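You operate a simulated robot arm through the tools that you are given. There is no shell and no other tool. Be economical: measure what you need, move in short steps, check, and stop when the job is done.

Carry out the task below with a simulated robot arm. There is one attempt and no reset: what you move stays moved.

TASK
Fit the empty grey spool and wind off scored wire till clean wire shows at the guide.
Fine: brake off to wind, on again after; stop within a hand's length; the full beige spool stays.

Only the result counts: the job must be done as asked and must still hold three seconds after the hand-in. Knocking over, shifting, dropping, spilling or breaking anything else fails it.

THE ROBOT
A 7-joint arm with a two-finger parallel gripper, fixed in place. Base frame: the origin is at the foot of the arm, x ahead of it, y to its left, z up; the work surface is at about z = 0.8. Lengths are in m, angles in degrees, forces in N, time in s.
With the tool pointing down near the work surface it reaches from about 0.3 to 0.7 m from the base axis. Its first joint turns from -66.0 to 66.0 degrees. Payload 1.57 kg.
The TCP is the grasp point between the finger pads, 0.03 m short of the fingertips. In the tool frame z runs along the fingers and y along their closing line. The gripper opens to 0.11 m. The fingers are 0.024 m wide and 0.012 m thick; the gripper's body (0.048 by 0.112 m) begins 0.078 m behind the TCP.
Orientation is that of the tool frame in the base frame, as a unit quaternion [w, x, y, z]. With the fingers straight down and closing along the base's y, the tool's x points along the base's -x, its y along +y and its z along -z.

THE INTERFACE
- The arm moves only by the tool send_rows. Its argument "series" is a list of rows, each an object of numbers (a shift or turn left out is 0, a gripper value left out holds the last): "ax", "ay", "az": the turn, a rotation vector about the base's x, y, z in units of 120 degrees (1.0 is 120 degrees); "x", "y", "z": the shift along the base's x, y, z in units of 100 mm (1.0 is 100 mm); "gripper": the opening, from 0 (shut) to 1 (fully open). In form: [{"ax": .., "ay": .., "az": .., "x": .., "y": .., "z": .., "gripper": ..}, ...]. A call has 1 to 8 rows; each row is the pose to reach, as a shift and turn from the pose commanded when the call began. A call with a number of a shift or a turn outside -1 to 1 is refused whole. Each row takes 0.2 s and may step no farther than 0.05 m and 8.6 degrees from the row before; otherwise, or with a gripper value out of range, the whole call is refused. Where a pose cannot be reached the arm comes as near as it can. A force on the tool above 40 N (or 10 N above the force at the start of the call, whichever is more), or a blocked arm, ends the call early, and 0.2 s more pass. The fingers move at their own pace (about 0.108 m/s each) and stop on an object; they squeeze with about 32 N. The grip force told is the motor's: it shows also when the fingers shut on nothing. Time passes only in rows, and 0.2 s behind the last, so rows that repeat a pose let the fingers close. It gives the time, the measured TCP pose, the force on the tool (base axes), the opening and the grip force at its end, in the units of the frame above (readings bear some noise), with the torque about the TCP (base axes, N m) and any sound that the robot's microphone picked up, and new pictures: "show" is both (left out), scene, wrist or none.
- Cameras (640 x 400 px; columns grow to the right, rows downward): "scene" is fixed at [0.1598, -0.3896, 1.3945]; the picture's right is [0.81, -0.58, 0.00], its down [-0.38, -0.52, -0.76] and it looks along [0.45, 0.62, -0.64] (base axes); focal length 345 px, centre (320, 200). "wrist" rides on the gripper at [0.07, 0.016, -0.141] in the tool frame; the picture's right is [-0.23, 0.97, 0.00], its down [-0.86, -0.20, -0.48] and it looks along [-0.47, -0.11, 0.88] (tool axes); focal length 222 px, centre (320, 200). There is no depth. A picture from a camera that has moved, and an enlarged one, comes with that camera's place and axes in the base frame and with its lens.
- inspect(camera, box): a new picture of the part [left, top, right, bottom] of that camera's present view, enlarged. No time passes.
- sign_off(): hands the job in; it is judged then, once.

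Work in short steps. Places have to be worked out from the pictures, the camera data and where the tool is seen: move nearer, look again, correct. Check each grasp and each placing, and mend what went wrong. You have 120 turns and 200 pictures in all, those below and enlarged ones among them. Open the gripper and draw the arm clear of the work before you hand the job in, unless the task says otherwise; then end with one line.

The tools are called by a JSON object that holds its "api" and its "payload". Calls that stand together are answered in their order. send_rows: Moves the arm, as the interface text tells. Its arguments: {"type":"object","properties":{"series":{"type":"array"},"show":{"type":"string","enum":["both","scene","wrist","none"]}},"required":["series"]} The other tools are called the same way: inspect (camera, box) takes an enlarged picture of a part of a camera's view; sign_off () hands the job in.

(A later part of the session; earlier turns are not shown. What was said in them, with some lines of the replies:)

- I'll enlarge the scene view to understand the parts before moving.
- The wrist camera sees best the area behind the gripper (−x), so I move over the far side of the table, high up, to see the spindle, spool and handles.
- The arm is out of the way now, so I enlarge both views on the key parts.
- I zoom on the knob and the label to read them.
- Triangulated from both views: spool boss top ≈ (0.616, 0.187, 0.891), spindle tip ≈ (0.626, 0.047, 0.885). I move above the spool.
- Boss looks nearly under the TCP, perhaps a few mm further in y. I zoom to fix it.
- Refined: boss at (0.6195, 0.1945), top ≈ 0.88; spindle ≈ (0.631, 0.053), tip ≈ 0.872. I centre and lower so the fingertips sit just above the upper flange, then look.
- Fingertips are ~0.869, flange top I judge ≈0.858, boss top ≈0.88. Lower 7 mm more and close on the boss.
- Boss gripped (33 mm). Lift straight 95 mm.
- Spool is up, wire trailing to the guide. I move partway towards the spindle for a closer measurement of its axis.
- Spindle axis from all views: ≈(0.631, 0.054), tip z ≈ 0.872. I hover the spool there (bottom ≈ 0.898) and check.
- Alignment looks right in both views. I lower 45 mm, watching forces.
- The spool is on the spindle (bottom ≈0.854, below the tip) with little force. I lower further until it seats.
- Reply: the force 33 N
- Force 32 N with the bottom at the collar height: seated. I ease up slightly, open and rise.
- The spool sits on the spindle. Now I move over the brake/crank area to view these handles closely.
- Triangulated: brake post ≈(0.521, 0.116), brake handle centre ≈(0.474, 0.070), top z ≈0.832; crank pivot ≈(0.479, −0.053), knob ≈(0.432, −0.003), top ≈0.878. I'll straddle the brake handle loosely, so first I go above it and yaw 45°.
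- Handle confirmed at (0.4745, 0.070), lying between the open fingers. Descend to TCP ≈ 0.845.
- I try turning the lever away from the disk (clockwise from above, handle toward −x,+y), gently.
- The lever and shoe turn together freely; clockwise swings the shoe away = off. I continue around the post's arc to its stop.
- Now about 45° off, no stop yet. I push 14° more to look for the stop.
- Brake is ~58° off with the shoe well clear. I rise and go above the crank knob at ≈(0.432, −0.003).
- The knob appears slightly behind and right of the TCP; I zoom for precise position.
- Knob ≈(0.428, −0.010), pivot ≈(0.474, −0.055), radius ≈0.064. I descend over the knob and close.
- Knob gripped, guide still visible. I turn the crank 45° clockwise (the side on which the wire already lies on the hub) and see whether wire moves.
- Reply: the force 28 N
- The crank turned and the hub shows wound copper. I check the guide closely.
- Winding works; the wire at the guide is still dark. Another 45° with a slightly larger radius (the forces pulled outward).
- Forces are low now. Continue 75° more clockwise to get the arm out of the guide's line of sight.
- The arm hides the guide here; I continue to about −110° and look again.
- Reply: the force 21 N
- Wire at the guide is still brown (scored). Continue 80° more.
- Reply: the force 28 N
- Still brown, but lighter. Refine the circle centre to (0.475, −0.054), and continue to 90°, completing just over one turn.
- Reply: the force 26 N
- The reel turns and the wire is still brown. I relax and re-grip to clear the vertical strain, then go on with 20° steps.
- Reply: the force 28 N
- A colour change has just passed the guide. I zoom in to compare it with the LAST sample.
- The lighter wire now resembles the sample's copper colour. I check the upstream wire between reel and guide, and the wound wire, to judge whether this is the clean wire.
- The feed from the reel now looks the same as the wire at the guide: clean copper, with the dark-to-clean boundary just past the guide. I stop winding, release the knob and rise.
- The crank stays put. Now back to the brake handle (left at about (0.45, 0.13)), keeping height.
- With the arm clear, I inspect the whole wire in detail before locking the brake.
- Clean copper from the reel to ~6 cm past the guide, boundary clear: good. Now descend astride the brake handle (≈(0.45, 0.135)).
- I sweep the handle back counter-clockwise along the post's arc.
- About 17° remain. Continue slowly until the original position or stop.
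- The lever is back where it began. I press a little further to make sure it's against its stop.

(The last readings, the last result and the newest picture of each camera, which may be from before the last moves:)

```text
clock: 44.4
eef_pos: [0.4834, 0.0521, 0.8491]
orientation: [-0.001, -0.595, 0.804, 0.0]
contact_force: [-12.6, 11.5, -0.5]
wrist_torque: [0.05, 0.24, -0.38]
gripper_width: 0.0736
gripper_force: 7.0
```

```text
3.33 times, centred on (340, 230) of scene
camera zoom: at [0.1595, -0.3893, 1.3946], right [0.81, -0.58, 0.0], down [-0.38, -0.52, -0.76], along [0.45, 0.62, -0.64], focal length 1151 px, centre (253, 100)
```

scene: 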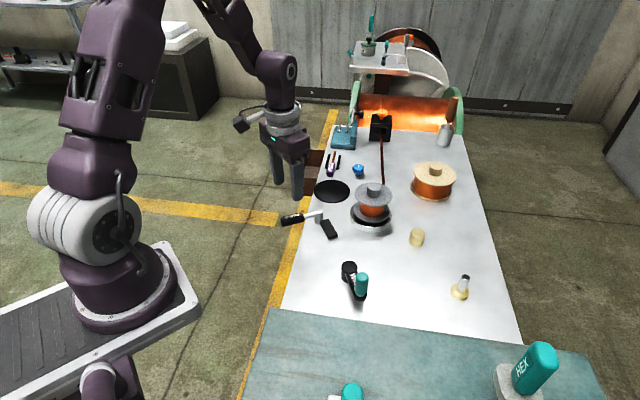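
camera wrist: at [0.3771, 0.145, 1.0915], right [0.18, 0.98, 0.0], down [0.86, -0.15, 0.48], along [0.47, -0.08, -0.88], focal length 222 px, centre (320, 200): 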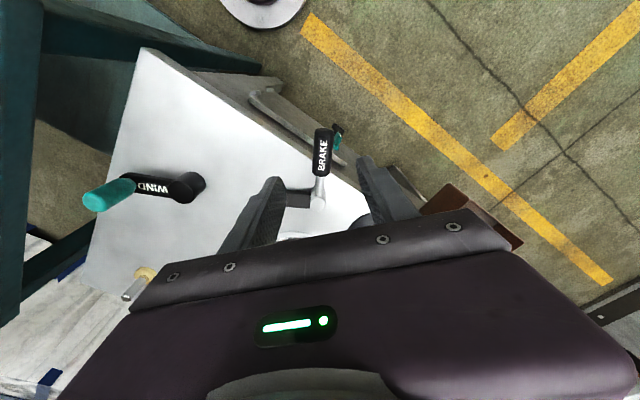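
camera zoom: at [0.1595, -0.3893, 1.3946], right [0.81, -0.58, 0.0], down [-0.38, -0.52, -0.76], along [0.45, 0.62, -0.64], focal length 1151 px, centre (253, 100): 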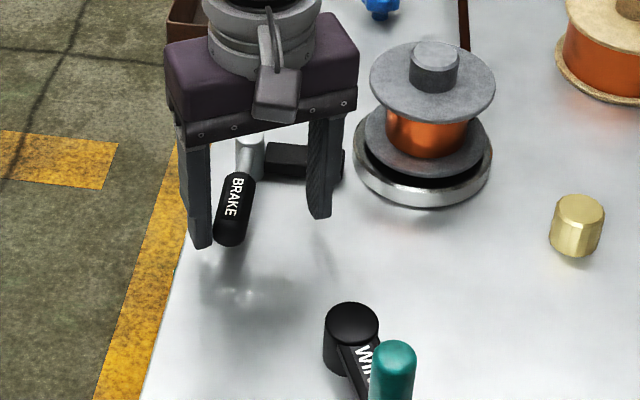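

Force built to 17 N without further turn: the lever is on its stop, brake on. I back off sideways, then rise and draw clear.

{"api": "send_rows", "payload": {"series": [{"x": -0.08, "y": 0.08}, {"x": -0.13, "y": 0.12}, {"x": -0.13, "y": 0.12, "z": 0.3}, {"x": -0.13, "y": 0.12, "z": 0.7}, {"x": -0.13, "y": 0.12, "z": 1.0}, {"x": -0.13, "y": 0.12, "z": 1.0, "gripper": 1.0}], "show": "none"}}

{"api": "send_rows", "payload": {"series": [{"x": -0.2, "z": 0.3}, {"x": -0.5, "z": 0.6}, {"x": -0.7, "z": 0.9}, {"x": -0.7, "z": 0.9}]}}

{"api": "inspect", "payload": {"camera": "scene", "box": [280, 170, 400, 290]}}

{"api": "inspect", "payload": {"camera": "scene", "box": [340, 90, 420, 190]}}

```text
clock: 45.8
eef_pos: [0.4686, 0.0644, 0.9479]
orientation: [0.0, -0.595, 0.804, 0.0]
contact_force: [-0.1, 0.2, -0.6]
wrist_torque: [0.02, -0.04, -0.03]
gripper_width: 0.1097
gripper_force: 0.0
```

```text
clock: 46.8
eef_pos: [0.3993, 0.0653, 1.0405]
orientation: [-0.001, -0.596, 0.803, 0.0]
contact_force: [-1.2, 0.4, 1.0]
wrist_torque: [-0.01, 0.03, -0.01]
gripper_width: 0.1101
gripper_force: 0.1
camera wrist: at [0.3636, 0.0033, 1.1814], right [-0.87, 0.5, 0.0], down [0.44, 0.76, 0.48], along [0.24, 0.41, -0.88], focal length 222 px, centre (320, 200)
```

scene: 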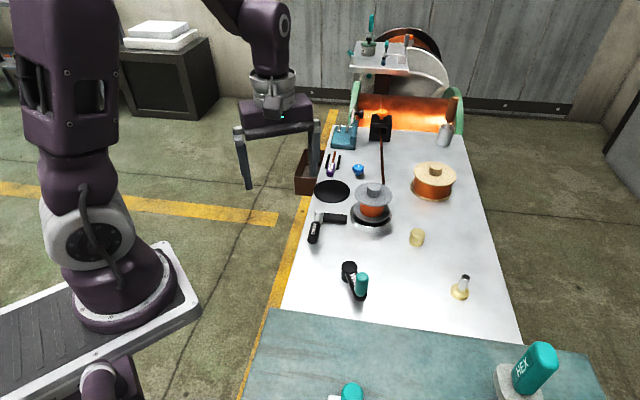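
wrist: 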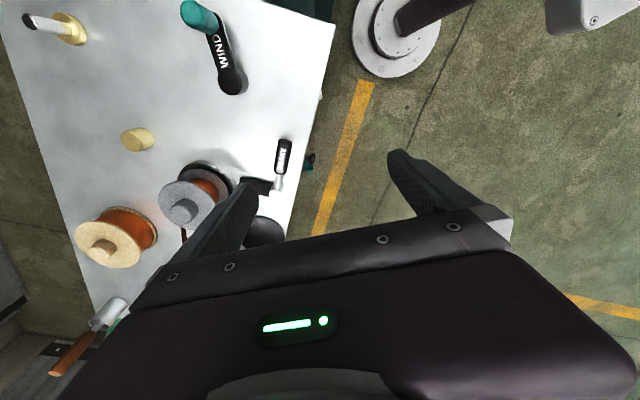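

```text
3.33 times, centred on (340, 230) of scene
camera zoom: at [0.1597, -0.3896, 1.3945], right [0.81, -0.58, 0.0], down [-0.38, -0.52, -0.76], along [0.45, 0.62, -0.64], focal length 1151 px, centre (253, 100)
```

zoom: 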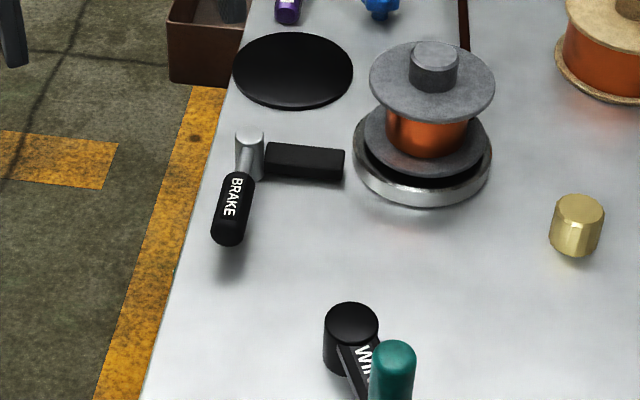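

```text
4.00 times, centred on (380, 140) of scene
camera zoom: at [0.1597, -0.3896, 1.3945], right [0.81, -0.58, 0.0], down [-0.38, -0.52, -0.76], along [0.45, 0.62, -0.64], focal length 1381 px, centre (80, 440)
```

zoom: 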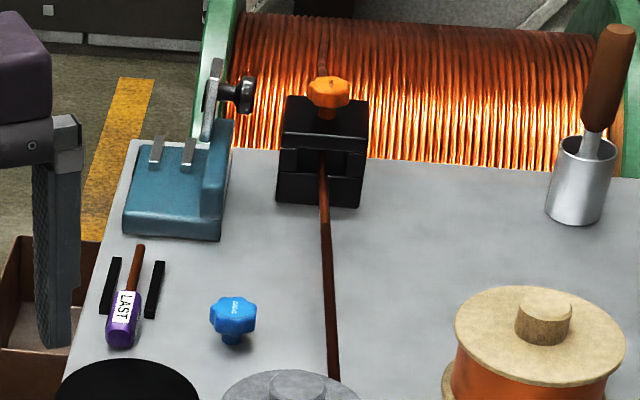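

The brake is back on its stop, the spool is seated, clean wire is at the guide, the beige spool is untouched and the arm is clear, so I hand in.

{"api": "sign_off", "payload": {}}

```text
The job is handed in.
```

The grey spool is fitted and the scored wire is wound off: clean copper shows about 6 cm past the guide. The brake is back on, and the full beige spool wasn't touched.
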